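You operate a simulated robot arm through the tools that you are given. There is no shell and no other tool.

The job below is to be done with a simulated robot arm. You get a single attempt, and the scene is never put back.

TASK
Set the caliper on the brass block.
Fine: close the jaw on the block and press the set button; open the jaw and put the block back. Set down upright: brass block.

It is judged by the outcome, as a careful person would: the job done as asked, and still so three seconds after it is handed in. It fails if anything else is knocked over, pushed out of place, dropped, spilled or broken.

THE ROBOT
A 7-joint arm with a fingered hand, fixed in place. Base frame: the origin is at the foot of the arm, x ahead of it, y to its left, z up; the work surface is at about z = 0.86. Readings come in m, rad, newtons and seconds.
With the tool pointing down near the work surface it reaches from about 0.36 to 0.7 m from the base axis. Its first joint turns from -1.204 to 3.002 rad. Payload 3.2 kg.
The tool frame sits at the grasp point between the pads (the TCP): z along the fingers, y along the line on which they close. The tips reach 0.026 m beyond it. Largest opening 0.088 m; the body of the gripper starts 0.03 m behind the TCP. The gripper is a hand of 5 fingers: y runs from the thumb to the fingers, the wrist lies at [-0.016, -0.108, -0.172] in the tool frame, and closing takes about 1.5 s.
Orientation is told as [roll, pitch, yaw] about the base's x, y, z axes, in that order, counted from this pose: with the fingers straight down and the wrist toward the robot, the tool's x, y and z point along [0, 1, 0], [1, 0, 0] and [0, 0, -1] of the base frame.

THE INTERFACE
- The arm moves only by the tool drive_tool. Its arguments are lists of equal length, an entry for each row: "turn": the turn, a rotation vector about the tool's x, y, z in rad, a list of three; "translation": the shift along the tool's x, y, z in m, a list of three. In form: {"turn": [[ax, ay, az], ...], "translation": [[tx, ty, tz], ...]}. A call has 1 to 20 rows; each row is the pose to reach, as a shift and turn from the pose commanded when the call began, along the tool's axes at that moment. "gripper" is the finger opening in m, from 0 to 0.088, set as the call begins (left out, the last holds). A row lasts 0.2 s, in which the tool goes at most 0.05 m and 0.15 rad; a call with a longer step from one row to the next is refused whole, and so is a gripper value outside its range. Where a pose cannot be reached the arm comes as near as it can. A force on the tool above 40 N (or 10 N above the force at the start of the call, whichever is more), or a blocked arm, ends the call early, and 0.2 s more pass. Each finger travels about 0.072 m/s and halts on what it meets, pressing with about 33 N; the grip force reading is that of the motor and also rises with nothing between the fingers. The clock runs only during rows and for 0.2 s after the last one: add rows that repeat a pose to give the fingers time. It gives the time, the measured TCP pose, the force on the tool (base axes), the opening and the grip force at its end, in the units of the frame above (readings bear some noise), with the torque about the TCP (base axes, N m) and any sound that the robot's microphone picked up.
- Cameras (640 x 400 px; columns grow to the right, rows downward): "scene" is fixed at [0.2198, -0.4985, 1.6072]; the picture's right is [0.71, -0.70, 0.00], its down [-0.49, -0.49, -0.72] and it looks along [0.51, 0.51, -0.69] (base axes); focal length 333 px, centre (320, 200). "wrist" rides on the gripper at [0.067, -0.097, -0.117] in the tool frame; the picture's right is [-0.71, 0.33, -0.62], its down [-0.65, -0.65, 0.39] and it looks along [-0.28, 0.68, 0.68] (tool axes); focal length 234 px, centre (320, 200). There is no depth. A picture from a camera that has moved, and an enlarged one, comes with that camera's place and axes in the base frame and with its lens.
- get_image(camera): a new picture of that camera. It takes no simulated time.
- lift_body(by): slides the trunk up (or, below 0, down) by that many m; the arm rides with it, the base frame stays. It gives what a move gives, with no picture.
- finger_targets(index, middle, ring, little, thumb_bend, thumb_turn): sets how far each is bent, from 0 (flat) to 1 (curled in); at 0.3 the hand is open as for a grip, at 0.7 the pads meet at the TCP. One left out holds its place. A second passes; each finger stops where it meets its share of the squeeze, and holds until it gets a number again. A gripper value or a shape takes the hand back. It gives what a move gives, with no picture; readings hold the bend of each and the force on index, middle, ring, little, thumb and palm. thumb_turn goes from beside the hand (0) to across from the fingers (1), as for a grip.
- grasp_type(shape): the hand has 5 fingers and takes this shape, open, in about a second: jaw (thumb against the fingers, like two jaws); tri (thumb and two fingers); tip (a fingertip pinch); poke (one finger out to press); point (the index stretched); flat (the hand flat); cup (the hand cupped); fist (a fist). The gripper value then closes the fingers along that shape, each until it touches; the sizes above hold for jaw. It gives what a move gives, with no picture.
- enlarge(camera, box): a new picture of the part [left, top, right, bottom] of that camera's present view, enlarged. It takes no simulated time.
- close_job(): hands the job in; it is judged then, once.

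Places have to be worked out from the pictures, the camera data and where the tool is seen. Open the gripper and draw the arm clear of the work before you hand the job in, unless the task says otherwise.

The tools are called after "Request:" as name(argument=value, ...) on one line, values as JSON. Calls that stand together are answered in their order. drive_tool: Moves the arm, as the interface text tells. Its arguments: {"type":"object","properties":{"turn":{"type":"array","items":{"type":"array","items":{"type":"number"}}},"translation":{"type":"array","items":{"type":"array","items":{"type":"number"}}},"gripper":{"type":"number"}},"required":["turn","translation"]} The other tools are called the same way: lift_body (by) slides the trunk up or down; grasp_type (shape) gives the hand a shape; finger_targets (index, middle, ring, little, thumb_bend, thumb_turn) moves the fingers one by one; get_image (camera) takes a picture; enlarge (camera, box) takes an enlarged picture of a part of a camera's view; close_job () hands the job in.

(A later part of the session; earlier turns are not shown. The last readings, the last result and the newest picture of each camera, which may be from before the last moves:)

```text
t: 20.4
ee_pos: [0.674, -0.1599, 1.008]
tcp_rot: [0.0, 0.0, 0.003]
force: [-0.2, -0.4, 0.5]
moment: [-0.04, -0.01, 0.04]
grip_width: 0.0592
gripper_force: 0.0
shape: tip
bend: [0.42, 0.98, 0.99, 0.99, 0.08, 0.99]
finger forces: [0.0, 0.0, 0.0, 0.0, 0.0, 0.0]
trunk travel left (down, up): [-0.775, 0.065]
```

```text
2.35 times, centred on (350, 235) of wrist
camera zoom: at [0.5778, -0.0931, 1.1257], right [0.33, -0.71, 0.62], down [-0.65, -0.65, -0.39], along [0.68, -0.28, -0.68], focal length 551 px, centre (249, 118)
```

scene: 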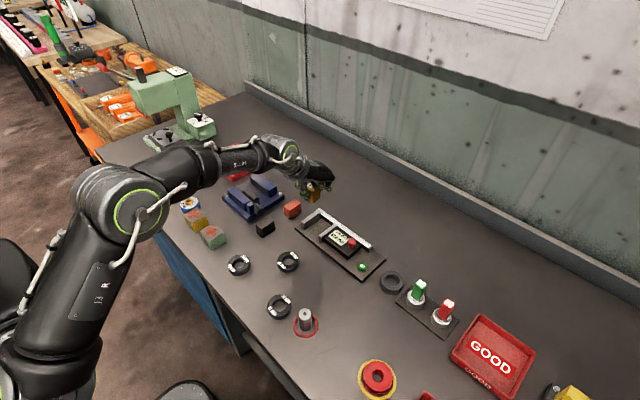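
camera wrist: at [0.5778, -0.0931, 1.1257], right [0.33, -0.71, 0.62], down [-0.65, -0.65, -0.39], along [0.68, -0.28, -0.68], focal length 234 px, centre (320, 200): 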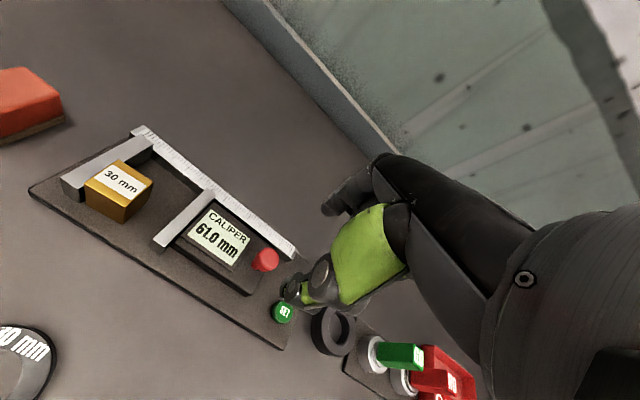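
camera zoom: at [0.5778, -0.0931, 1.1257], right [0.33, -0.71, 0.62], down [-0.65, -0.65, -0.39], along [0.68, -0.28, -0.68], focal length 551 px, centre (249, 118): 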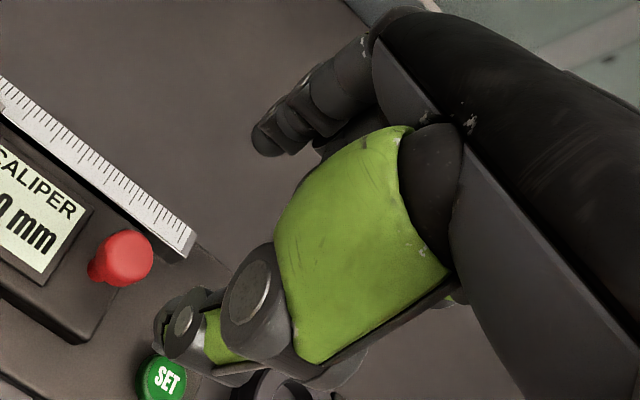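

The knob head is about 22 mm wide, centred near (0.676, -0.158), with its top at about z 0.925. I'll set the opening to 0.042 and descend around it to TCP z≈0.927, which keeps the index above the beam.

Request:
drive_tool(turn=[[0, 0, 0], [0, 0, 0], [0, 0, 0], [0, 0, 0], [0, 0, 0], [0, 0, 0], [0, 0, 0], [0, 0, 0]], translation=[[0.003, 0.002, 0], [0.003, 0.002, 0], [0.003, 0.002, 0.02], [0.003, 0.002, 0.04], [0.003, 0.002, 0.055], [0.003, 0.002, 0.07], [0.003, 0.002, 0.081], [0.003, 0.002, 0.081]], gripper=0.042)

Request:
get_image(camera="wrist")

Request:
enlarge(camera="scene", box=[310, 200, 390, 270])

Request:
enlarge(camera="wrist", box=[240, 180, 360, 300])

```text
t: 22.2
ee_pos: [0.678, -0.1564, 0.927]
tcp_rot: [-0.001, 0.0, 0.002]
force: [-0.1, -0.3, -0.5]
moment: [0.02, 0.0, -0.01]
grip_width: 0.0422
gripper_force: 0.1
shape: tip
bend: [0.5, 0.98, 0.99, 0.99, 0.35, 1.0]
finger forces: [0.0, 0.1, 0.0, 0.0, 0.0, 0.0]
trunk travel left (down, up): [-0.775, 0.065]
```

```text
taken
camera wrist: at [0.5807, -0.0896, 1.0442], right [0.33, -0.71, 0.62], down [-0.65, -0.65, -0.39], along [0.68, -0.28, -0.68], focal length 234 px, centre (320, 200)
```

wrist: 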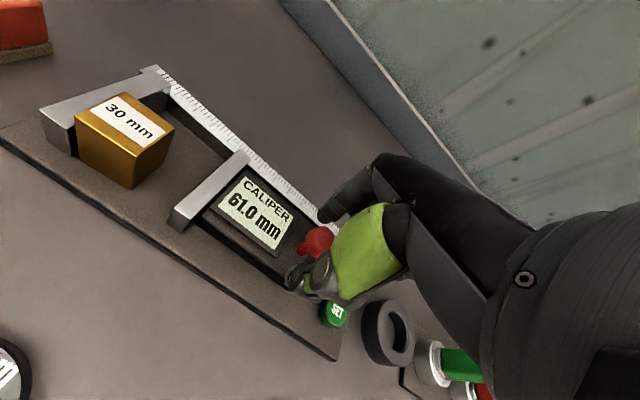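

```text
5.71 times, centred on (350, 235) of scene
camera zoom: at [0.2198, -0.4985, 1.6072], right [0.71, -0.7, 0.0], down [-0.49, -0.49, -0.72], along [0.51, 0.51, -0.69], focal length 1903 px, centre (149, 0)
```

zoom: 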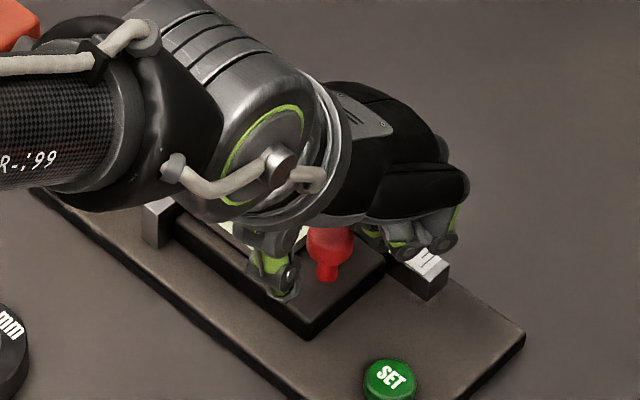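

```text
3.33 times, centred on (300, 240) of wrist
camera zoom: at [0.5807, -0.0896, 1.0442], right [0.33, -0.71, 0.62], down [-0.65, -0.65, -0.39], along [0.68, -0.28, -0.68], focal length 781 px, centre (387, 67)
```

zoom: 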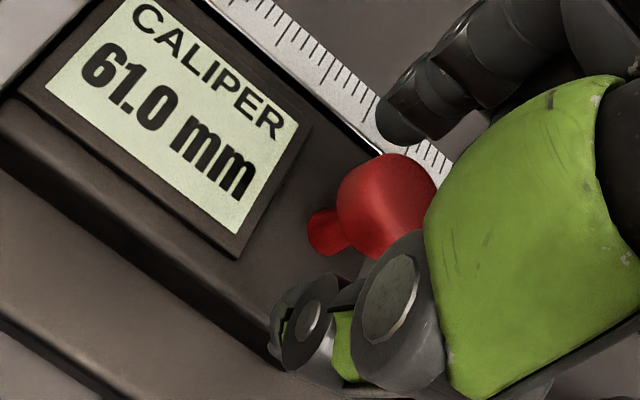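

The knob head sits between thumb and index. I'll close gently on it.

Request:
drive_tool(turn=[[0, 0, 0], [0, 0, 0], [0, 0, 0], [0, 0, 0], [0, 0, 0], [0, 0, 0]], translation=[[0, 0, 0], [0, 0, 0], [0, 0, 0], [0, 0, 0], [0, 0, 0], [0, 0, 0]], gripper=0.01)

Request:
enlarge(camera="wrist", box=[240, 180, 360, 300])

```text
t: 23.6
ee_pos: [0.6777, -0.1563, 0.9259]
tcp_rot: [0.001, 0.003, 0.0]
force: [-2.5, 1.8, -3.2]
moment: [0.05, 0.07, -0.06]
grip_width: 0.0136
gripper_force: 33.8
shape: tip
bend: [0.64, 1.0, 1.0, 1.0, 0.52, 1.0]
finger forces: [28.2, 0.0, 0.1, 0.1, 30.2, 0.0]
trunk travel left (down, up): [-0.775, 0.065]
```

```text
3.33 times, centred on (300, 240) of wrist
camera zoom: at [0.5807, -0.0893, 1.044], right [0.33, -0.71, 0.62], down [-0.65, -0.65, -0.39], along [0.68, -0.28, -0.68], focal length 781 px, centre (387, 67)
```

zoom: 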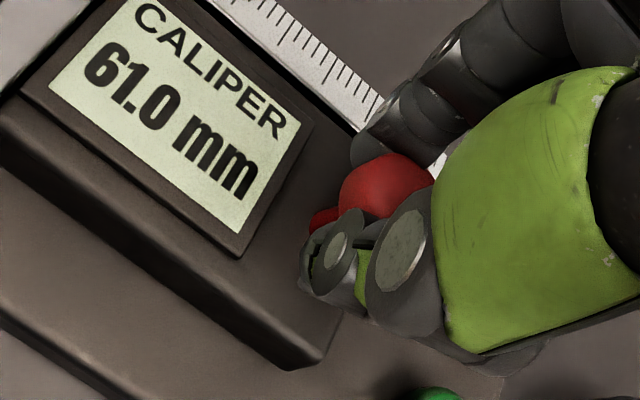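

The knob is gripped. I'll slide +y by 12 mm first and check the display and forces.

Request:
drive_tool(turn=[[0, 0, 0], [0, 0, 0], [0, 0, 0], [0, 0, 0], [0, 0, 0], [0, 0, 0]], translation=[[0.002, 0, 0], [0.004, 0, 0], [0.007, 0, 0], [0.01, 0, 0], [0.012, 0, 0], [0.012, 0, 0]])

Request:
get_image(camera="wrist")

```text
t: 25.0
ee_pos: [0.6781, -0.1442, 0.9259]
tcp_rot: [0.002, 0.002, 0.0]
force: [-2.6, -0.3, -5.9]
moment: [-0.03, 0.1, -0.07]
grip_width: 0.0133
gripper_force: 32.8
shape: tip
bend: [0.64, 1.0, 1.0, 1.0, 0.52, 1.0]
finger forces: [27.1, 0.0, 0.0, 0.0, 30.1, 0.0]
trunk travel left (down, up): [-0.775, 0.065]
```

```text
taken
camera wrist: at [0.5808, -0.0782, 1.0442], right [0.33, -0.71, 0.62], down [-0.65, -0.65, -0.39], along [0.68, -0.28, -0.68], focal length 234 px, centre (320, 200)
```

wrist: 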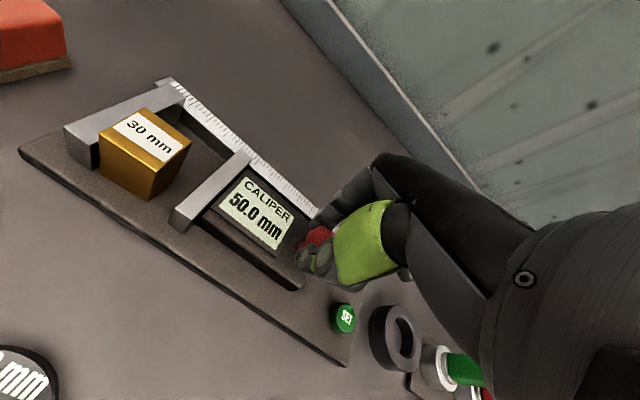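

The jaw follows: the display reads 50.0 mm with little force. I'll continue 14 mm to about 36 mm.

Request:
drive_tool(turn=[[0, 0, 0], [0, 0, 0], [0, 0, 0], [0, 0, 0], [0, 0, 0], [0, 0, 0]], translation=[[0.003, 0, 0], [0.006, 0, 0], [0.009, 0, 0], [0.012, 0, 0], [0.014, 0, 0], [0.014, 0, 0]])

Request:
get_image(camera="wrist")

Request:
enlarge(camera="scene", box=[290, 190, 370, 250])

```text
t: 26.4
ee_pos: [0.6782, -0.1297, 0.9259]
tcp_rot: [0.002, 0.002, 0.0]
force: [-4.4, -1.0, -8.0]
moment: [-0.03, 0.09, -0.08]
grip_width: 0.0129
gripper_force: 33.4
shape: tip
bend: [0.64, 1.0, 1.0, 1.0, 0.52, 1.0]
finger forces: [26.6, 0.1, 0.0, 0.0, 31.3, 0.1]
trunk travel left (down, up): [-0.775, 0.065]
```

```text
taken
camera wrist: at [0.5812, -0.0643, 1.0444], right [0.33, -0.71, 0.62], down [-0.65, -0.65, -0.39], along [0.68, -0.28, -0.68], focal length 234 px, centre (320, 200)
```

wrist: 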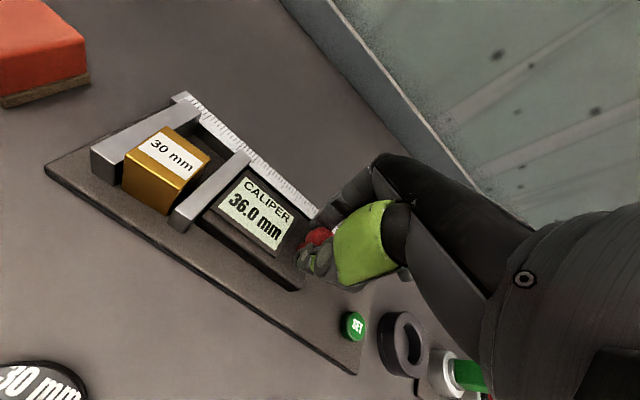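

```text
6.67 times, centred on (330, 220) of scene
camera zoom: at [0.2198, -0.4985, 1.6072], right [0.71, -0.7, 0.0], down [-0.49, -0.49, -0.72], along [0.51, 0.51, -0.69], focal length 2220 px, centre (253, 67)
```

zoom: 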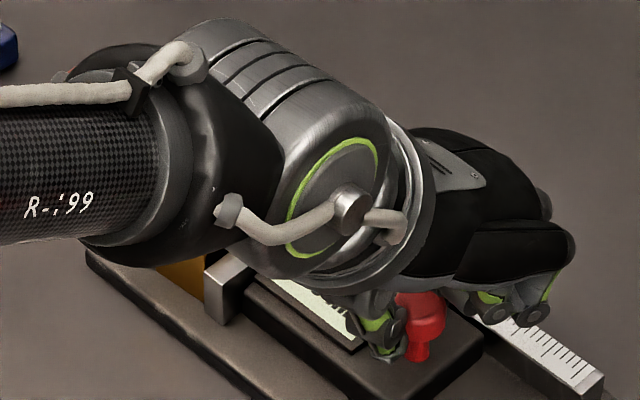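

The display reads 36.0 mm and the jaw is nearly at the block. I'll continue in smaller steps: 4 mm, then check.

Request:
drive_tool(turn=[[0, 0, 0], [0, 0, 0], [0, 0, 0], [0, 0, 0], [0, 0, 0]], translation=[[0.001, 0, 0], [0.002, 0, 0], [0.003, 0, 0], [0.004, 0, 0], [0.004, 0, 0]])

Request:
enlarge(camera="wrist", box=[80, 80, 320, 300])

```text
t: 27.6
ee_pos: [0.6781, -0.1264, 0.9256]
tcp_rot: [0.002, 0.002, 0.001]
force: [-3.6, -1.1, -7.9]
moment: [-0.03, 0.12, -0.1]
grip_width: 0.013
gripper_force: 33.4
shape: tip
bend: [0.64, 1.0, 1.0, 1.0, 0.52, 1.0]
finger forces: [27.1, 0.1, 0.0, 0.1, 30.9, 0.0]
trunk travel left (down, up): [-0.775, 0.065]
```

```text
1.82 times, centred on (200, 190) of wrist
camera zoom: at [0.581, -0.06, 1.0443], right [0.33, -0.71, 0.62], down [-0.65, -0.65, -0.39], along [0.68, -0.28, -0.68], focal length 426 px, centre (538, 218)
```

zoom: 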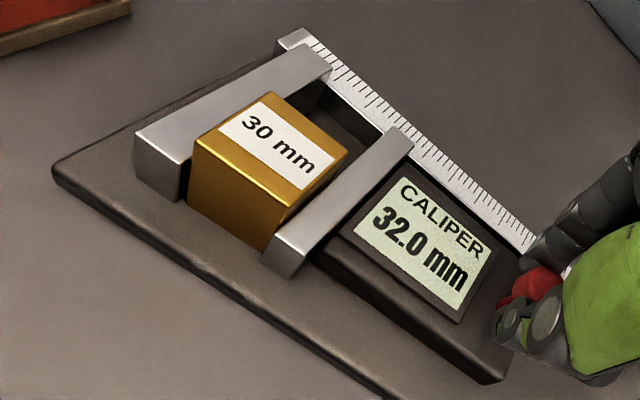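

The display reads 32.0 mm with the jaw against the block, pushing it toward the fixed jaw. I'll advance another 2 mm in fine steps.

Request:
drive_tool(turn=[[0, 0, 0], [0, 0, 0], [0, 0, 0], [0, 0, 0], [0, 0, 0]], translation=[[0.0005, 0, 0], [0.001, 0, 0], [0.0015, 0, 0], [0.002, 0, 0], [0.002, 0, 0]])

Request:
enlarge(camera="wrist", box=[80, 80, 320, 300])

```text
t: 28.8
ee_pos: [0.6781, -0.1237, 0.9275]
tcp_rot: [0.002, 0.001, 0.0]
force: [-4.4, -3.9, -7.8]
moment: [-0.1, 0.03, -0.13]
grip_width: 0.0127
gripper_force: 33.0
shape: tip
bend: [0.64, 1.0, 1.0, 1.0, 0.52, 1.0]
finger forces: [26.8, 0.0, 0.0, 0.0, 30.3, 0.0]
trunk travel left (down, up): [-0.775, 0.065]
```

```text
1.82 times, centred on (200, 190) of wrist
camera zoom: at [0.581, -0.0587, 1.0443], right [0.33, -0.71, 0.62], down [-0.65, -0.65, -0.39], along [0.68, -0.28, -0.68], focal length 426 px, centre (538, 218)
```

zoom: 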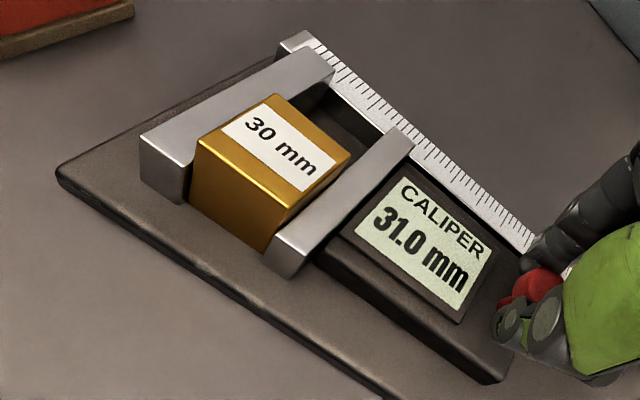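

The display reads 31.0 mm and resistance is growing (about 4 N). I'll go on by 1.5 mm.

Request:
drive_tool(turn=[[0, 0, 0], [0, 0, 0], [0, 0, 0], [0, 0, 0]], translation=[[0.0005, 0, 0], [0.001, 0, 0], [0.0015, 0, 0], [0.0015, 0, 0]])

Request:
enlarge(camera="wrist", box=[80, 80, 320, 300])

```text
t: 29.8
ee_pos: [0.6776, -0.1242, 0.926]
tcp_rot: [0.002, 0.001, 0.0]
force: [-3.8, -7.8, -6.7]
moment: [-0.13, 0.09, -0.14]
grip_width: 0.013
gripper_force: 32.9
shape: tip
bend: [0.64, 1.0, 1.0, 1.0, 0.52, 1.0]
finger forces: [26.2, 0.0, 0.0, 0.0, 29.8, 0.1]
trunk travel left (down, up): [-0.775, 0.065]
```

```text
1.82 times, centred on (200, 190) of wrist
camera zoom: at [0.5809, -0.0584, 1.0443], right [0.33, -0.71, 0.62], down [-0.65, -0.65, -0.39], along [0.68, -0.28, -0.68], focal length 426 px, centre (538, 218)
```

zoom: 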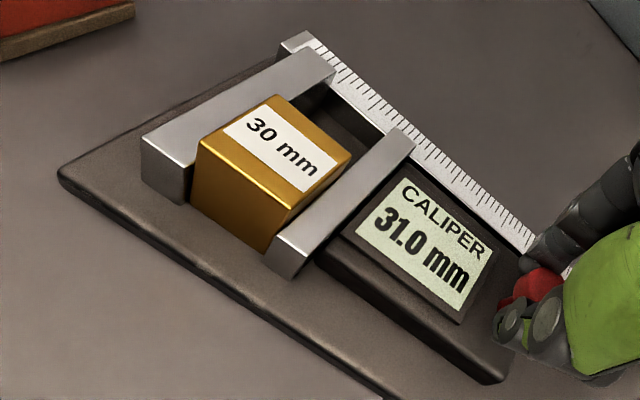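

The force rises (about 8 N) with almost no motion at 31.0 mm, suggesting the block is clamped and the caliper has an offset to be corrected by SET. I'll press slightly more to confirm and zoom to see both contacts.

Request:
drive_tool(turn=[[0, 0, 0], [0, 0, 0], [0, 0, 0], [0, 0, 0]], translation=[[0.0005, 0, 0], [0.001, 0, 0], [0.0015, 0, 0], [0.0015, 0, 0]])

Request:
enlarge(camera="wrist", box=[120, 90, 260, 220])

Request:
get_image(camera="wrist")

```text
t: 30.8
ee_pos: [0.6769, -0.1237, 0.926]
tcp_rot: [0.001, 0.001, 0.0]
force: [-1.4, -10.8, -6.3]
moment: [-0.17, 0.06, -0.19]
grip_width: 0.0125
gripper_force: 33.4
shape: tip
bend: [0.64, 1.0, 1.0, 1.0, 0.52, 1.0]
finger forces: [25.1, 0.1, 0.0, 0.0, 29.0, 0.0]
trunk travel left (down, up): [-0.775, 0.065]
```

```text
3.08 times, centred on (190, 155) of wrist
camera zoom: at [0.5807, -0.0579, 1.0442], right [0.33, -0.71, 0.62], down [-0.65, -0.65, -0.39], along [0.68, -0.28, -0.68], focal length 720 px, centre (720, 338)
```

zoom: 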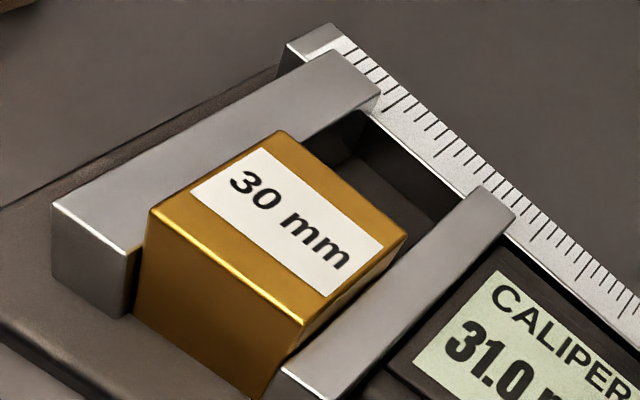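

```text
taken
camera wrist: at [0.5807, -0.0579, 1.0442], right [0.33, -0.71, 0.62], down [-0.65, -0.65, -0.39], along [0.68, -0.28, -0.68], focal length 234 px, centre (320, 200)
```

wrist: 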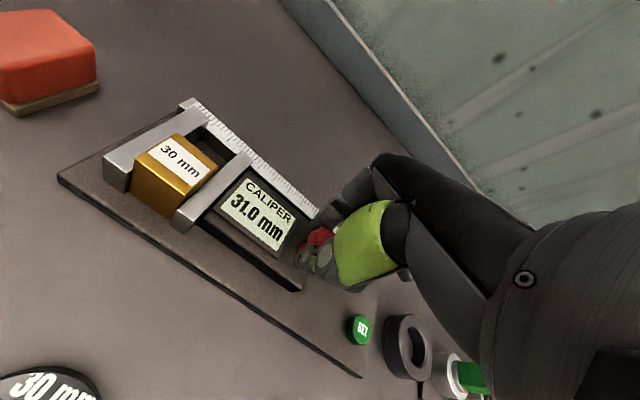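

The block is clamped: 11 N with no further movement at 31.0 mm. I'll open the fingers in place so the jaw stays put, then rise straight up.

Request:
drive_tool(turn=[[0, 0, 0], [0, 0, 0], [0, 0, 0], [0, 0, 0], [0, 0, 0], [0, 0, 0], [0, 0, 0], [0, 0, 0], [0, 0, 0]], translation=[[0, 0, 0], [0, 0, 0], [0, 0, 0], [0, 0, 0], [0, 0, -0.01], [0, 0, -0.03], [0, 0, -0.05], [0, 0, -0.08], [0, 0, -0.08]], gripper=0.042)

Request:
get_image(camera="wrist")

Request:
enlarge(camera="scene", box=[280, 190, 400, 290])

```text
t: 32.8
ee_pos: [0.6773, -0.1226, 1.0074]
tcp_rot: [0.0, 0.0, 0.001]
force: [0.5, -0.2, -0.1]
moment: [-0.04, -0.02, -0.03]
grip_width: 0.0415
gripper_force: 0.1
shape: tip
bend: [0.51, 0.98, 0.99, 0.99, 0.35, 1.0]
finger forces: [0.0, 0.1, 0.0, 0.0, 0.1, 0.0]
trunk travel left (down, up): [-0.775, 0.065]
```

```text
taken
camera wrist: at [0.5801, -0.0566, 1.1258], right [0.33, -0.71, 0.62], down [-0.65, -0.65, -0.39], along [0.68, -0.28, -0.68], focal length 234 px, centre (320, 200)
```

wrist: 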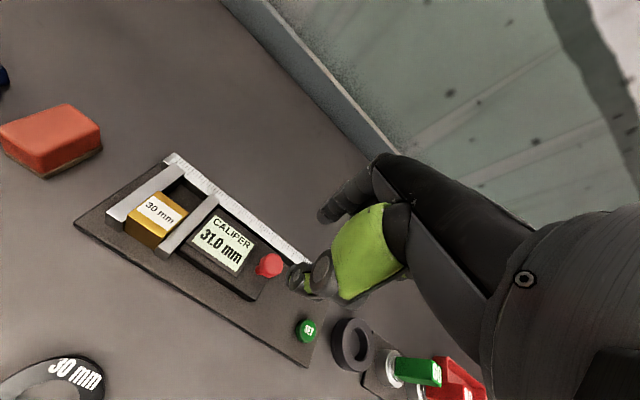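

```text
4.00 times, centred on (340, 240) of scene
camera zoom: at [0.2198, -0.4985, 1.6072], right [0.71, -0.7, 0.0], down [-0.49, -0.49, -0.72], along [0.51, 0.51, -0.69], focal length 1332 px, centre (240, 40)
```

zoom: 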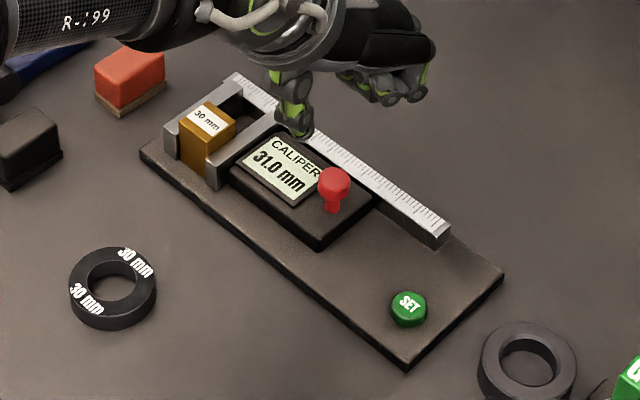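

The jaw stayed closed on the block at 31.0 mm. I'll close the fingertips into a pointed pinch and move above the SET button at about (0.657, -0.215).

Request:
drive_tool(turn=[[0, 0, 0], [0, 0, 0], [0, 0, 0], [0, 0, 0], [0, 0, 0], [0, 0, 0], [0, 0, 0]], translation=[[-0.03, -0.007, 0], [-0.06, -0.014, 0], [-0.092, -0.02, 0], [-0.092, -0.02, 0.03], [-0.092, -0.02, 0.06], [-0.092, -0.02, 0.06], [-0.092, -0.02, 0.06]], gripper=0.0)

Request:
get_image(camera="wrist")

Request:
enlarge(camera="scene", box=[310, 200, 410, 290])

Request:
enlarge(camera="wrist", box=[240, 200, 360, 320])

```text
t: 34.4
ee_pos: [0.6564, -0.2139, 0.9469]
tcp_rot: [-0.001, 0.0, -0.001]
force: [0.0, 0.1, 0.1]
moment: [0.0, 0.02, 0.01]
grip_width: 0.0
gripper_force: 33.3
shape: tip
bend: [0.72, 1.0, 1.0, 1.0, 0.85, 1.0]
finger forces: [0.0, 0.0, 0.0, 0.0, 0.0, 0.0]
trunk travel left (down, up): [-0.775, 0.065]
```

```text
taken
camera wrist: at [0.5599, -0.1469, 1.066], right [0.33, -0.71, 0.62], down [-0.65, -0.65, -0.39], along [0.68, -0.28, -0.68], focal length 234 px, centre (320, 200)
```

wrist: 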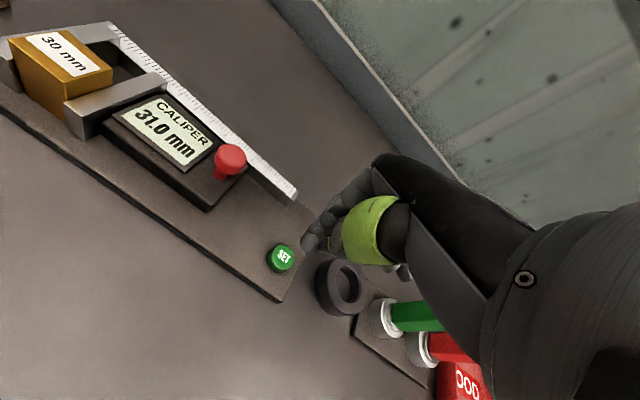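

```text
4.44 times, centred on (360, 245) of scene
camera zoom: at [0.2198, -0.4985, 1.6072], right [0.71, -0.7, 0.0], down [-0.49, -0.49, -0.72], along [0.51, 0.51, -0.69], focal length 1480 px, centre (142, 0)
```

zoom: 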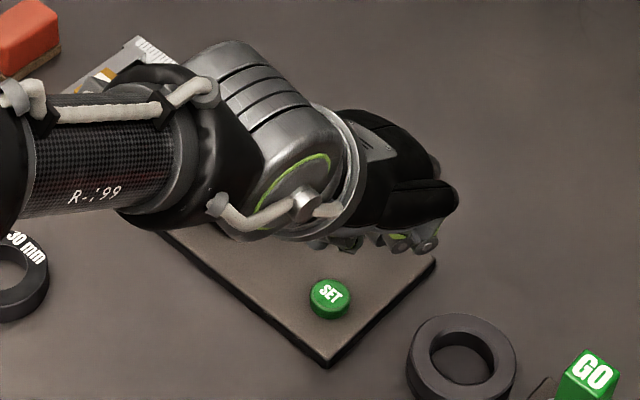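

```text
3.33 times, centred on (300, 260) of wrist
camera zoom: at [0.5599, -0.1469, 1.066], right [0.33, -0.71, 0.62], down [-0.65, -0.65, -0.39], along [0.68, -0.28, -0.68], focal length 781 px, centre (387, 0)
```

zoom: 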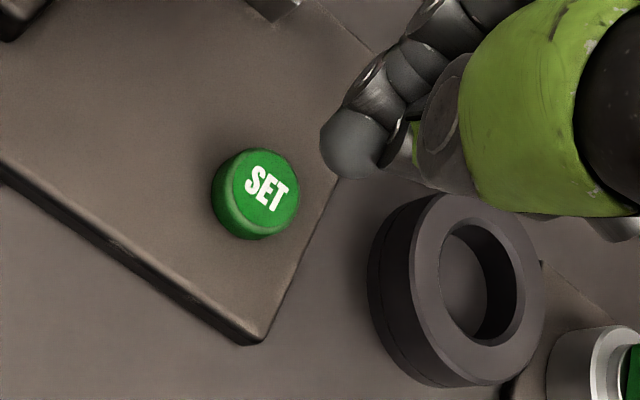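

The index tip is right over the SET button. I'll descend 35 mm and then probe down in small steps.

Request:
drive_tool(turn=[[0, 0, 0], [0, 0, 0], [0, 0, 0], [0, 0, 0], [0, 0, 0]], translation=[[-0.001, 0.001, 0.015], [-0.001, 0.001, 0.025], [-0.001, 0.001, 0.031], [-0.001, 0.001, 0.035], [-0.001, 0.001, 0.035]])

Request:
enlarge(camera="wrist", box=[240, 140, 360, 260])

Request:
enlarge(camera="scene", box=[330, 220, 410, 290])

```text
t: 35.6
ee_pos: [0.6574, -0.2142, 0.9144]
tcp_rot: [0.001, 0.001, 0.001]
force: [-0.1, 0.6, -0.1]
moment: [0.02, 0.0, 0.01]
grip_width: 0.0
gripper_force: 32.7
shape: tip
bend: [0.72, 1.0, 1.0, 1.0, 0.85, 1.0]
finger forces: [0.0, 0.1, 0.1, 0.0, 0.1, 0.0]
trunk travel left (down, up): [-0.775, 0.065]
```

```text
3.33 times, centred on (300, 200) of wrist
camera zoom: at [0.5616, -0.1484, 1.0312], right [0.33, -0.71, 0.62], down [-0.65, -0.65, -0.39], along [0.68, -0.28, -0.68], focal length 781 px, centre (387, 200)
```

zoom: 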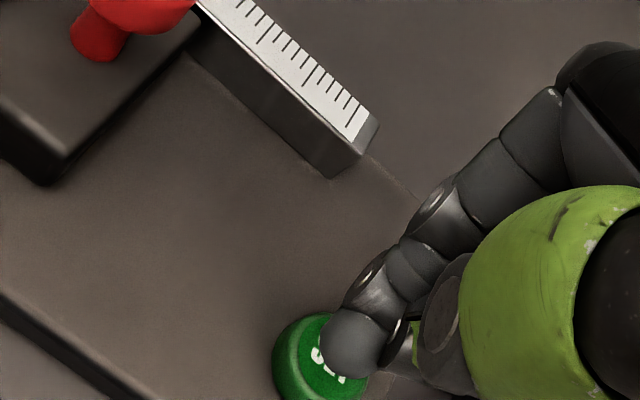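

```text
5.71 times, centred on (370, 255) of scene
camera zoom: at [0.2198, -0.4985, 1.6072], right [0.71, -0.7, 0.0], down [-0.49, -0.49, -0.72], along [0.51, 0.51, -0.69], focal length 1903 px, centre (34, -114)
```

zoom: 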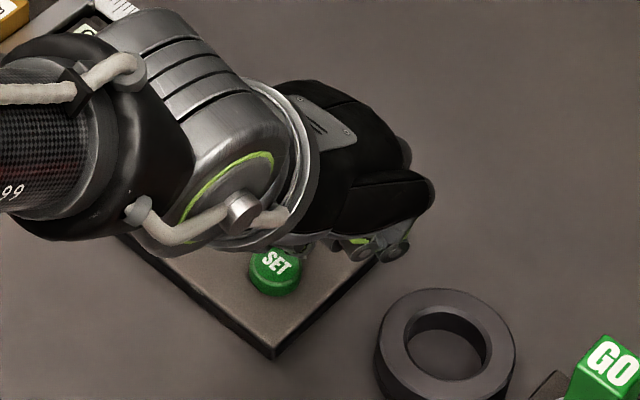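

The fingertip is centred a few millimetres above the button. I'll press down in small increments.

Request:
drive_tool(turn=[[0, 0, 0], [0, 0, 0], [0, 0, 0], [0, 0, 0], [0, 0, 0]], translation=[[0, 0, 0.002], [0, 0, 0.004], [0, 0, 0.006], [0, 0, 0.007], [0, 0, 0.007]])

Request:
get_image(camera="wrist")

```text
t: 36.8
ee_pos: [0.6593, -0.2141, 0.9059]
tcp_rot: [0.0, 0.002, 0.0]
force: [0.0, 0.2, 0.8]
moment: [0.0, 0.0, 0.0]
grip_width: 0.0002
gripper_force: 32.8
shape: tip
bend: [0.72, 1.0, 1.0, 1.0, 0.85, 1.0]
finger forces: [0.0, 0.0, 0.1, 0.0, 0.1, 0.0]
trunk travel left (down, up): [-0.775, 0.065]
```

```text
taken
camera wrist: at [0.5616, -0.1475, 1.0234], right [0.33, -0.71, 0.62], down [-0.65, -0.65, -0.39], along [0.68, -0.28, -0.68], focal length 234 px, centre (320, 200)
```

wrist: 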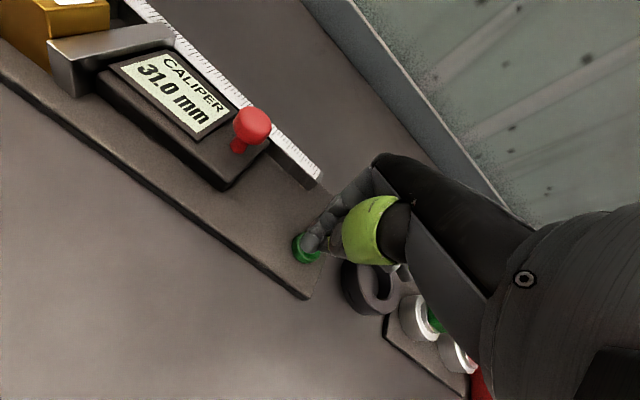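

No firm contact yet. I'll go down another 4 mm.

Request:
drive_tool(turn=[[0, 0, 0], [0, 0, 0], [0, 0, 0], [0, 0, 0], [0, 0, 0]], translation=[[0, 0, 0.001], [0, 0, 0.002], [0, 0, 0.003], [0, 0, 0.004], [0, 0, 0.004]])

Request:
get_image(camera="wrist")

```text
t: 38.0
ee_pos: [0.6586, -0.2129, 0.9017]
tcp_rot: [0.001, 0.001, 0.0]
force: [0.4, 1.6, 3.0]
moment: [0.02, -0.02, 0.01]
grip_width: 0.0
gripper_force: 32.9
shape: tip
bend: [0.72, 1.0, 1.0, 1.0, 0.85, 1.0]
finger forces: [0.1, 0.0, 0.1, 0.0, 0.1, 0.0]
trunk travel left (down, up): [-0.775, 0.065]
heard: click
```

```text
taken
camera wrist: at [0.5611, -0.1477, 1.0191], right [0.33, -0.71, 0.62], down [-0.65, -0.65, -0.39], along [0.68, -0.28, -0.68], focal length 234 px, centre (320, 200)
```

wrist: 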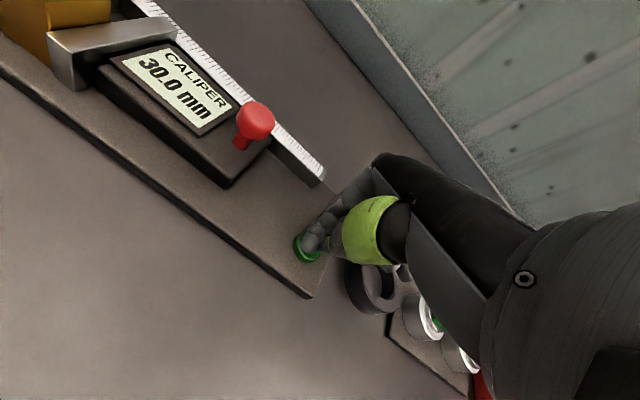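

A click was heard and the display now reads 30.0 mm. I'll rise straight off the button.

Request:
drive_tool(turn=[[0, 0, 0], [0, 0, 0], [0, 0, 0], [0, 0, 0], [0, 0, 0], [0, 0, 0]], translation=[[0, 0, -0.006], [0, 0, -0.02], [0, 0, -0.045], [0, 0, -0.075], [0, 0, -0.105], [0, 0, -0.105]])

Request:
get_image(camera="wrist")

```text
t: 39.4
ee_pos: [0.6588, -0.2152, 1.0085]
tcp_rot: [0.001, 0.0, -0.001]
force: [-0.2, 0.1, 0.4]
moment: [-0.02, -0.01, 0.0]
grip_width: 0.0
gripper_force: 32.8
shape: tip
bend: [0.72, 1.0, 1.0, 1.0, 0.85, 1.0]
finger forces: [0.0, 0.0, 0.0, 0.1, 0.1, 0.1]
trunk travel left (down, up): [-0.775, 0.065]
```

```text
taken
camera wrist: at [0.5617, -0.1483, 1.1256], right [0.33, -0.71, 0.62], down [-0.65, -0.65, -0.39], along [0.68, -0.28, -0.68], focal length 234 px, centre (320, 200)
```

wrist: 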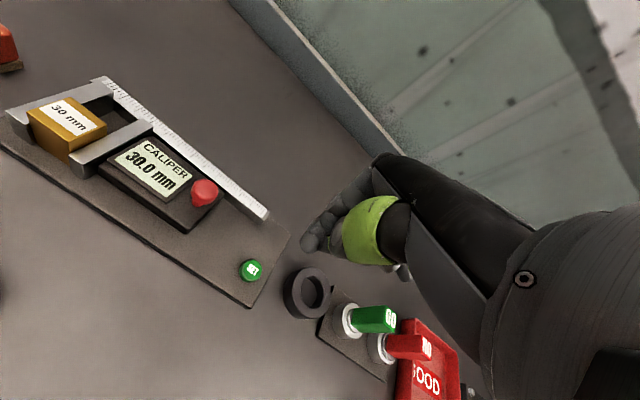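

The reading stays at 30.0 mm. I'll go back above the knob, now at about (0.677, -0.128), opening the fingers to 0.042, and descend around it.

Request:
drive_tool(turn=[[0, 0, 0], [0, 0, 0], [0, 0, 0], [0, 0, 0], [0, 0, 0], [0, 0, 0], [0, 0, 0], [0, 0, 0], [0, 0, 0], [0, 0, 0]], translation=[[0.03, 0.006, 0], [0.06, 0.012, 0], [0.089, 0.019, 0], [0.089, 0.019, 0], [0.089, 0.019, 0.02], [0.089, 0.019, 0.04], [0.089, 0.019, 0.055], [0.089, 0.019, 0.07], [0.089, 0.019, 0.081], [0.089, 0.019, 0.081]], gripper=0.042)

Request:
get_image(camera="wrist")

Request:
enlarge(camera="wrist", box=[240, 180, 360, 300])

```text
t: 41.6
ee_pos: [0.6773, -0.1235, 0.9242]
tcp_rot: [0.001, -0.001, 0.001]
force: [-0.3, 0.0, 0.4]
moment: [0.0, -0.01, -0.03]
grip_width: 0.0415
gripper_force: 0.0
shape: tip
bend: [0.51, 0.98, 0.99, 0.99, 0.35, 1.0]
finger forces: [0.0, 0.0, 0.0, 0.0, 0.0, 0.0]
trunk travel left (down, up): [-0.775, 0.065]
```

```text
taken
camera wrist: at [0.5806, -0.0586, 1.0423], right [0.33, -0.71, 0.62], down [-0.65, -0.65, -0.39], along [0.68, -0.28, -0.68], focal length 234 px, centre (320, 200)
```

wrist: 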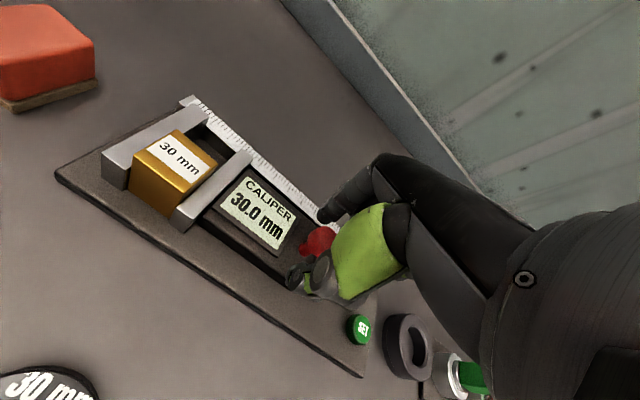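

```text
3.33 times, centred on (300, 240) of wrist
camera zoom: at [0.5806, -0.0586, 1.0423], right [0.33, -0.71, 0.62], down [-0.65, -0.65, -0.39], along [0.68, -0.28, -0.68], focal length 781 px, centre (387, 67)
```

zoom: 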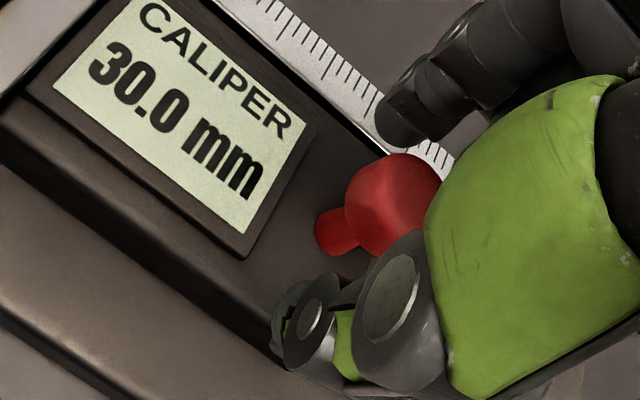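

The knob is between the fingers as before. I'll close on it.

Request:
drive_tool(turn=[[0, 0, 0], [0, 0, 0], [0, 0, 0], [0, 0, 0], [0, 0, 0], [0, 0, 0]], translation=[[-0.001, 0, 0], [-0.001, 0, 0], [-0.001, 0, 0], [-0.001, 0, 0], [-0.001, 0, 0], [-0.001, 0, 0]], gripper=0.01)

```text
t: 43.0
ee_pos: [0.6774, -0.1265, 0.925]
tcp_rot: [-0.001, 0.0, -0.002]
force: [-3.1, 0.1, -2.5]
moment: [0.01, 0.05, -0.08]
grip_width: 0.0131
gripper_force: 33.2
shape: tip
bend: [0.63, 1.0, 1.0, 1.0, 0.52, 1.0]
finger forces: [27.8, 0.1, 0.0, 0.0, 29.9, 0.1]
trunk travel left (down, up): [-0.775, 0.065]
```

The knob is gripped at about 28–30 N. I'll pull the jaw open by 30 mm toward -y.

Request:
drive_tool(turn=[[0, 0, 0], [0, 0, 0], [0, 0, 0], [0, 0, 0], [0, 0, 0], [0, 0, 0], [0, 0, 0], [0, 0, 0], [0, 0, 0], [0, 0, 0], [0, 0, 0], [0, 0, 0]], translation=[[-0.001, 0, 0], [-0.003, 0, 0], [-0.006, 0, 0], [-0.009, 0, 0], [-0.012, 0, 0], [-0.015, 0, 0], [-0.018, 0, 0], [-0.021, 0, 0], [-0.024, 0, 0], [-0.027, 0, 0], [-0.03, 0, 0], [-0.03, 0, 0]])

Request:
get_image(camera="wrist")

```text
t: 45.6
ee_pos: [0.6781, -0.1557, 0.9239]
tcp_rot: [-0.002, 0.002, 0.001]
force: [-2.1, 2.8, -4.3]
moment: [0.06, 0.07, -0.03]
grip_width: 0.0133
gripper_force: 33.5
shape: tip
bend: [0.63, 1.0, 1.0, 1.0, 0.52, 1.0]
finger forces: [28.5, 0.0, 0.0, 0.0, 30.3, 0.0]
trunk travel left (down, up): [-0.775, 0.065]
```

```text
taken
camera wrist: at [0.5805, -0.0893, 1.0425], right [0.33, -0.71, 0.62], down [-0.65, -0.65, -0.39], along [0.68, -0.28, -0.68], focal length 234 px, centre (320, 200)
```

wrist: 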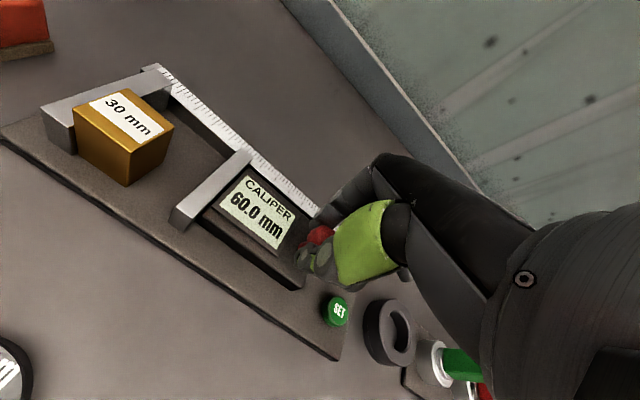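

The jaw is open again at 60.0 mm and the block stayed at the fixed jaw. I'll release the knob and rise.

Request:
drive_tool(turn=[[0, 0, 0], [0, 0, 0], [0, 0, 0], [0, 0, 0], [0, 0, 0], [0, 0, 0], [0, 0, 0], [0, 0, 0], [0, 0, 0]], translation=[[0, 0, 0], [0, 0, 0], [0, 0, 0], [0, 0, 0], [0, 0, -0.01], [0, 0, -0.03], [0, 0, -0.06], [0, 0, -0.09], [0, 0, -0.09]], gripper=0.042)

Request:
enlarge(camera="scene", box=[290, 200, 354, 240])

Request:
get_image(camera="wrist")

Request:
enlarge(camera="wrist", box=[50, 120, 170, 240])

```text
t: 47.6
ee_pos: [0.6776, -0.1576, 1.0143]
tcp_rot: [-0.001, 0.002, 0.001]
force: [0.0, 0.1, 0.0]
moment: [0.03, 0.0, -0.02]
grip_width: 0.0415
gripper_force: 0.0
shape: tip
bend: [0.51, 0.98, 0.99, 0.99, 0.35, 1.0]
finger forces: [0.0, 0.1, 0.1, 0.0, 0.0, 0.0]
trunk travel left (down, up): [-0.775, 0.065]
```

```text
10.00 times, centred on (322, 220) of scene
camera zoom: at [0.2198, -0.4985, 1.6072], right [0.71, -0.7, 0.0], down [-0.49, -0.49, -0.72], along [0.51, 0.51, -0.69], focal length 3330 px, centre (300, 0)
```

zoom: 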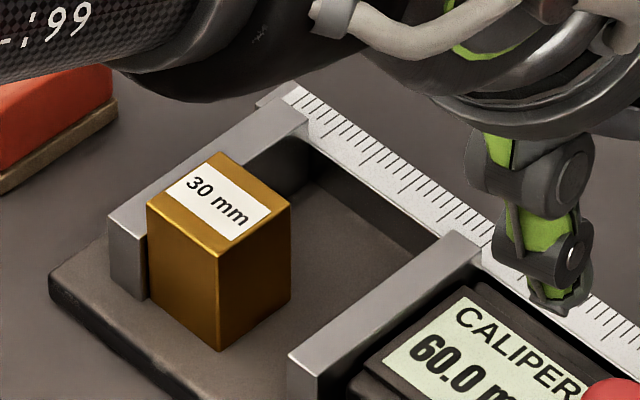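

```text
taken
camera wrist: at [0.5809, -0.0914, 1.1319], right [0.33, -0.71, 0.62], down [-0.65, -0.65, -0.39], along [0.68, -0.28, -0.68], focal length 234 px, centre (320, 200)
```

wrist: 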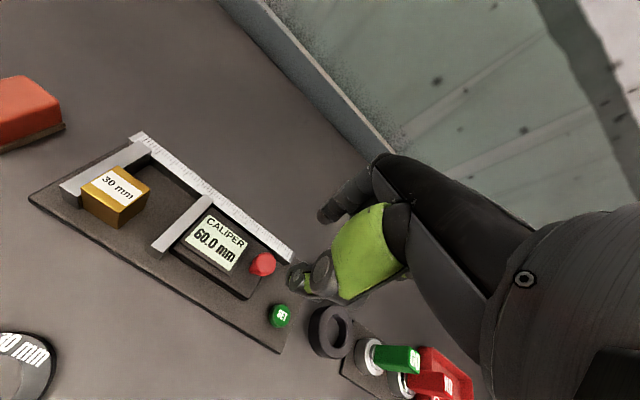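

```text
3.33 times, centred on (110, 180) of wrist
camera zoom: at [0.5809, -0.0914, 1.1319], right [0.33, -0.71, 0.62], down [-0.65, -0.65, -0.39], along [0.68, -0.28, -0.68], focal length 781 px, centre (1020, 267)
```

zoom: 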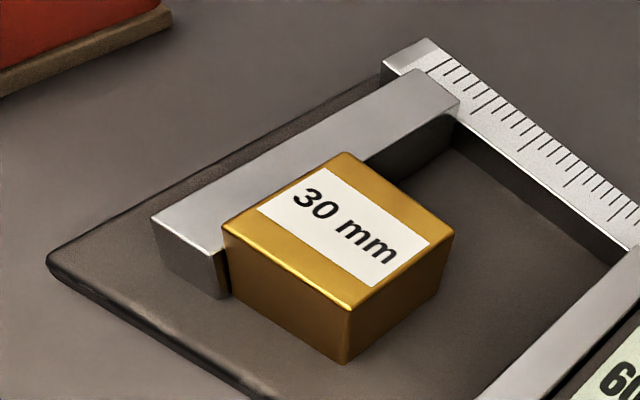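

The block stands upright against the fixed jaw, centred about (0.657, -0.026). I'll move above it and descend with the same 0.042 opening to TCP z≈0.912.

Request:
drive_tool(turn=[[0, 0, 0], [0, 0, 0], [0, 0, 0], [0, 0, 0], [0, 0, 0], [0, 0, 0], [0, 0, 0], [0, 0, 0], [0, 0, 0]], translation=[[0.035, -0.005, 0], [0.07, -0.01, 0], [0.105, -0.015, 0], [0.1306, -0.0205, 0], [0.1306, -0.0205, 0], [0.1306, -0.0205, 0.02], [0.1306, -0.0205, 0.04], [0.1306, -0.0205, 0.06], [0.1306, -0.0205, 0.06]])

Request:
get_image(camera="wrist")

Request:
enlarge(camera="wrist", box=[240, 180, 360, 300])

```text
t: 49.6
ee_pos: [0.6562, -0.0268, 0.9544]
tcp_rot: [0.0, 0.0, 0.001]
force: [-0.3, -0.5, 1.0]
moment: [0.02, 0.0, -0.02]
grip_width: 0.0414
gripper_force: 0.0
shape: tip
bend: [0.51, 0.98, 0.99, 0.99, 0.35, 1.0]
finger forces: [0.0, 0.0, 0.1, 0.1, 0.0, 0.0]
trunk travel left (down, up): [-0.775, 0.065]
```

```text
taken
camera wrist: at [0.5591, 0.04, 1.0717], right [0.33, -0.71, 0.62], down [-0.65, -0.65, -0.39], along [0.68, -0.28, -0.68], focal length 234 px, centre (320, 200)
```

wrist: 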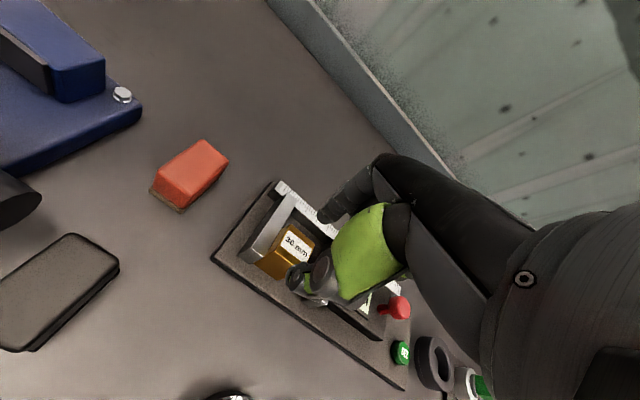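

```text
3.33 times, centred on (300, 240) of wrist
camera zoom: at [0.5591, 0.04, 1.0717], right [0.33, -0.71, 0.62], down [-0.65, -0.65, -0.39], along [0.68, -0.28, -0.68], focal length 781 px, centre (387, 67)
```

zoom: 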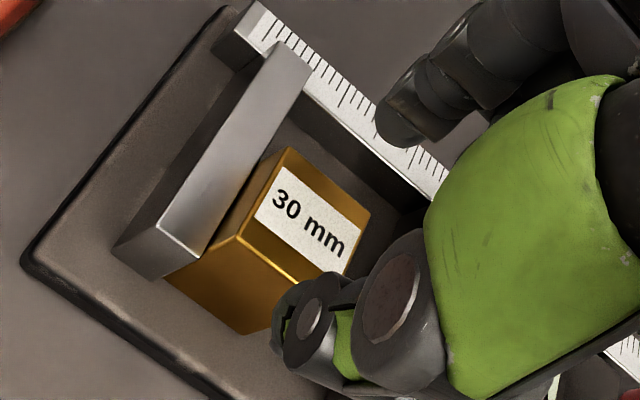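

Alignment looks good, with the block 1–2 mm farther in x than the TCP. I'll shift 2 mm and descend to z≈0.912.

Request:
drive_tool(turn=[[0, 0, 0], [0, 0, 0], [0, 0, 0], [0, 0, 0], [0, 0, 0]], translation=[[0, 0.002, 0.01], [0, 0.002, 0.022], [0, 0.002, 0.034], [0, 0.002, 0.0425], [0, 0.002, 0.0425]])

Request:
enlarge(camera="wrist", box=[240, 180, 360, 300])

Request:
enlarge(camera="scene", box=[290, 200, 354, 240])

```text
t: 50.8
ee_pos: [0.6581, -0.0261, 0.9124]
tcp_rot: [-0.001, -0.001, 0.001]
force: [0.8, -0.1, -0.7]
moment: [0.0, -0.01, 0.03]
grip_width: 0.0413
gripper_force: 0.0
shape: tip
bend: [0.51, 0.98, 0.99, 0.99, 0.35, 1.0]
finger forces: [0.0, 0.0, 0.0, 0.1, 0.0, 0.0]
trunk travel left (down, up): [-0.775, 0.065]
```

```text
3.33 times, centred on (300, 240) of wrist
camera zoom: at [0.5615, 0.0406, 1.0304], right [0.33, -0.71, 0.62], down [-0.65, -0.65, -0.39], along [0.68, -0.28, -0.68], focal length 781 px, centre (387, 67)
```

zoom: 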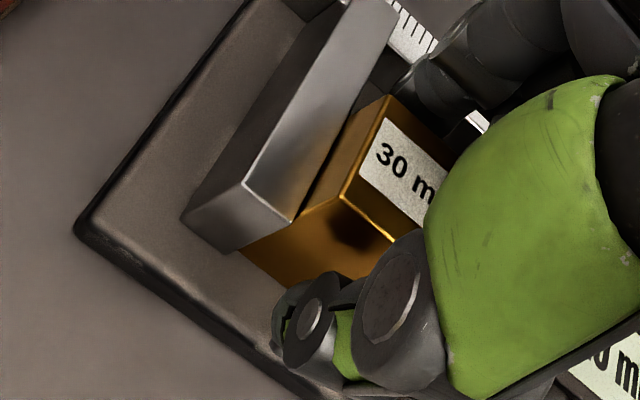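

```text
10.00 times, centred on (322, 220) of scene
camera zoom: at [0.2198, -0.4985, 1.6072], right [0.71, -0.7, 0.0], down [-0.49, -0.49, -0.72], along [0.51, 0.51, -0.69], focal length 3330 px, centre (300, 0)
```

zoom: 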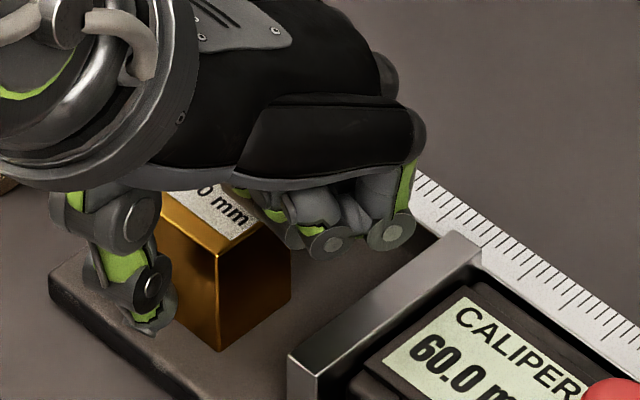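

The fingers straddle the block with no contact forces. I'll close on it.

Request:
drive_tool(turn=[[0, 0, 0], [0, 0, 0], [0, 0, 0], [0, 0, 0], [0, 0, 0], [0, 0, 0]], translation=[[0, 0, 0], [0, 0, 0], [0, 0, 0], [0, 0, 0], [0, 0, 0], [0, 0, 0]], gripper=0.015)

Request:
enlarge(camera="wrist", box=[240, 180, 360, 300])

```text
t: 52.2
ee_pos: [0.6584, -0.0265, 0.9119]
tcp_rot: [0.0, 0.002, 0.001]
force: [-0.6, -0.6, 0.1]
moment: [-0.01, 0.07, -0.03]
grip_width: 0.0247
gripper_force: 33.3
shape: tip
bend: [0.59, 1.0, 1.0, 1.0, 0.44, 1.0]
finger forces: [29.9, 0.0, 0.0, 0.0, 30.0, 0.0]
trunk travel left (down, up): [-0.775, 0.065]
```

```text
3.33 times, centred on (300, 240) of wrist
camera zoom: at [0.5618, 0.0403, 1.0302], right [0.33, -0.71, 0.62], down [-0.65, -0.65, -0.39], along [0.68, -0.28, -0.68], focal length 781 px, centre (387, 67)
```

zoom: 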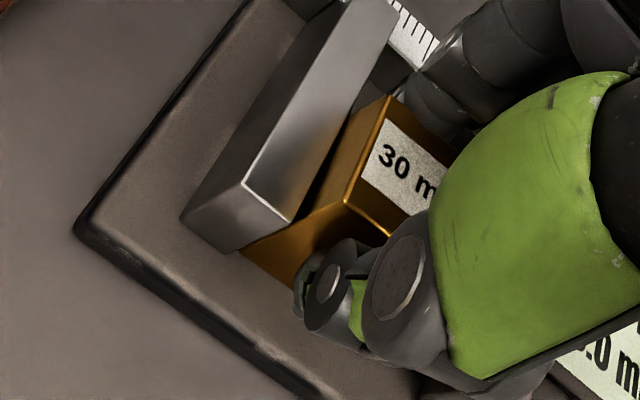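

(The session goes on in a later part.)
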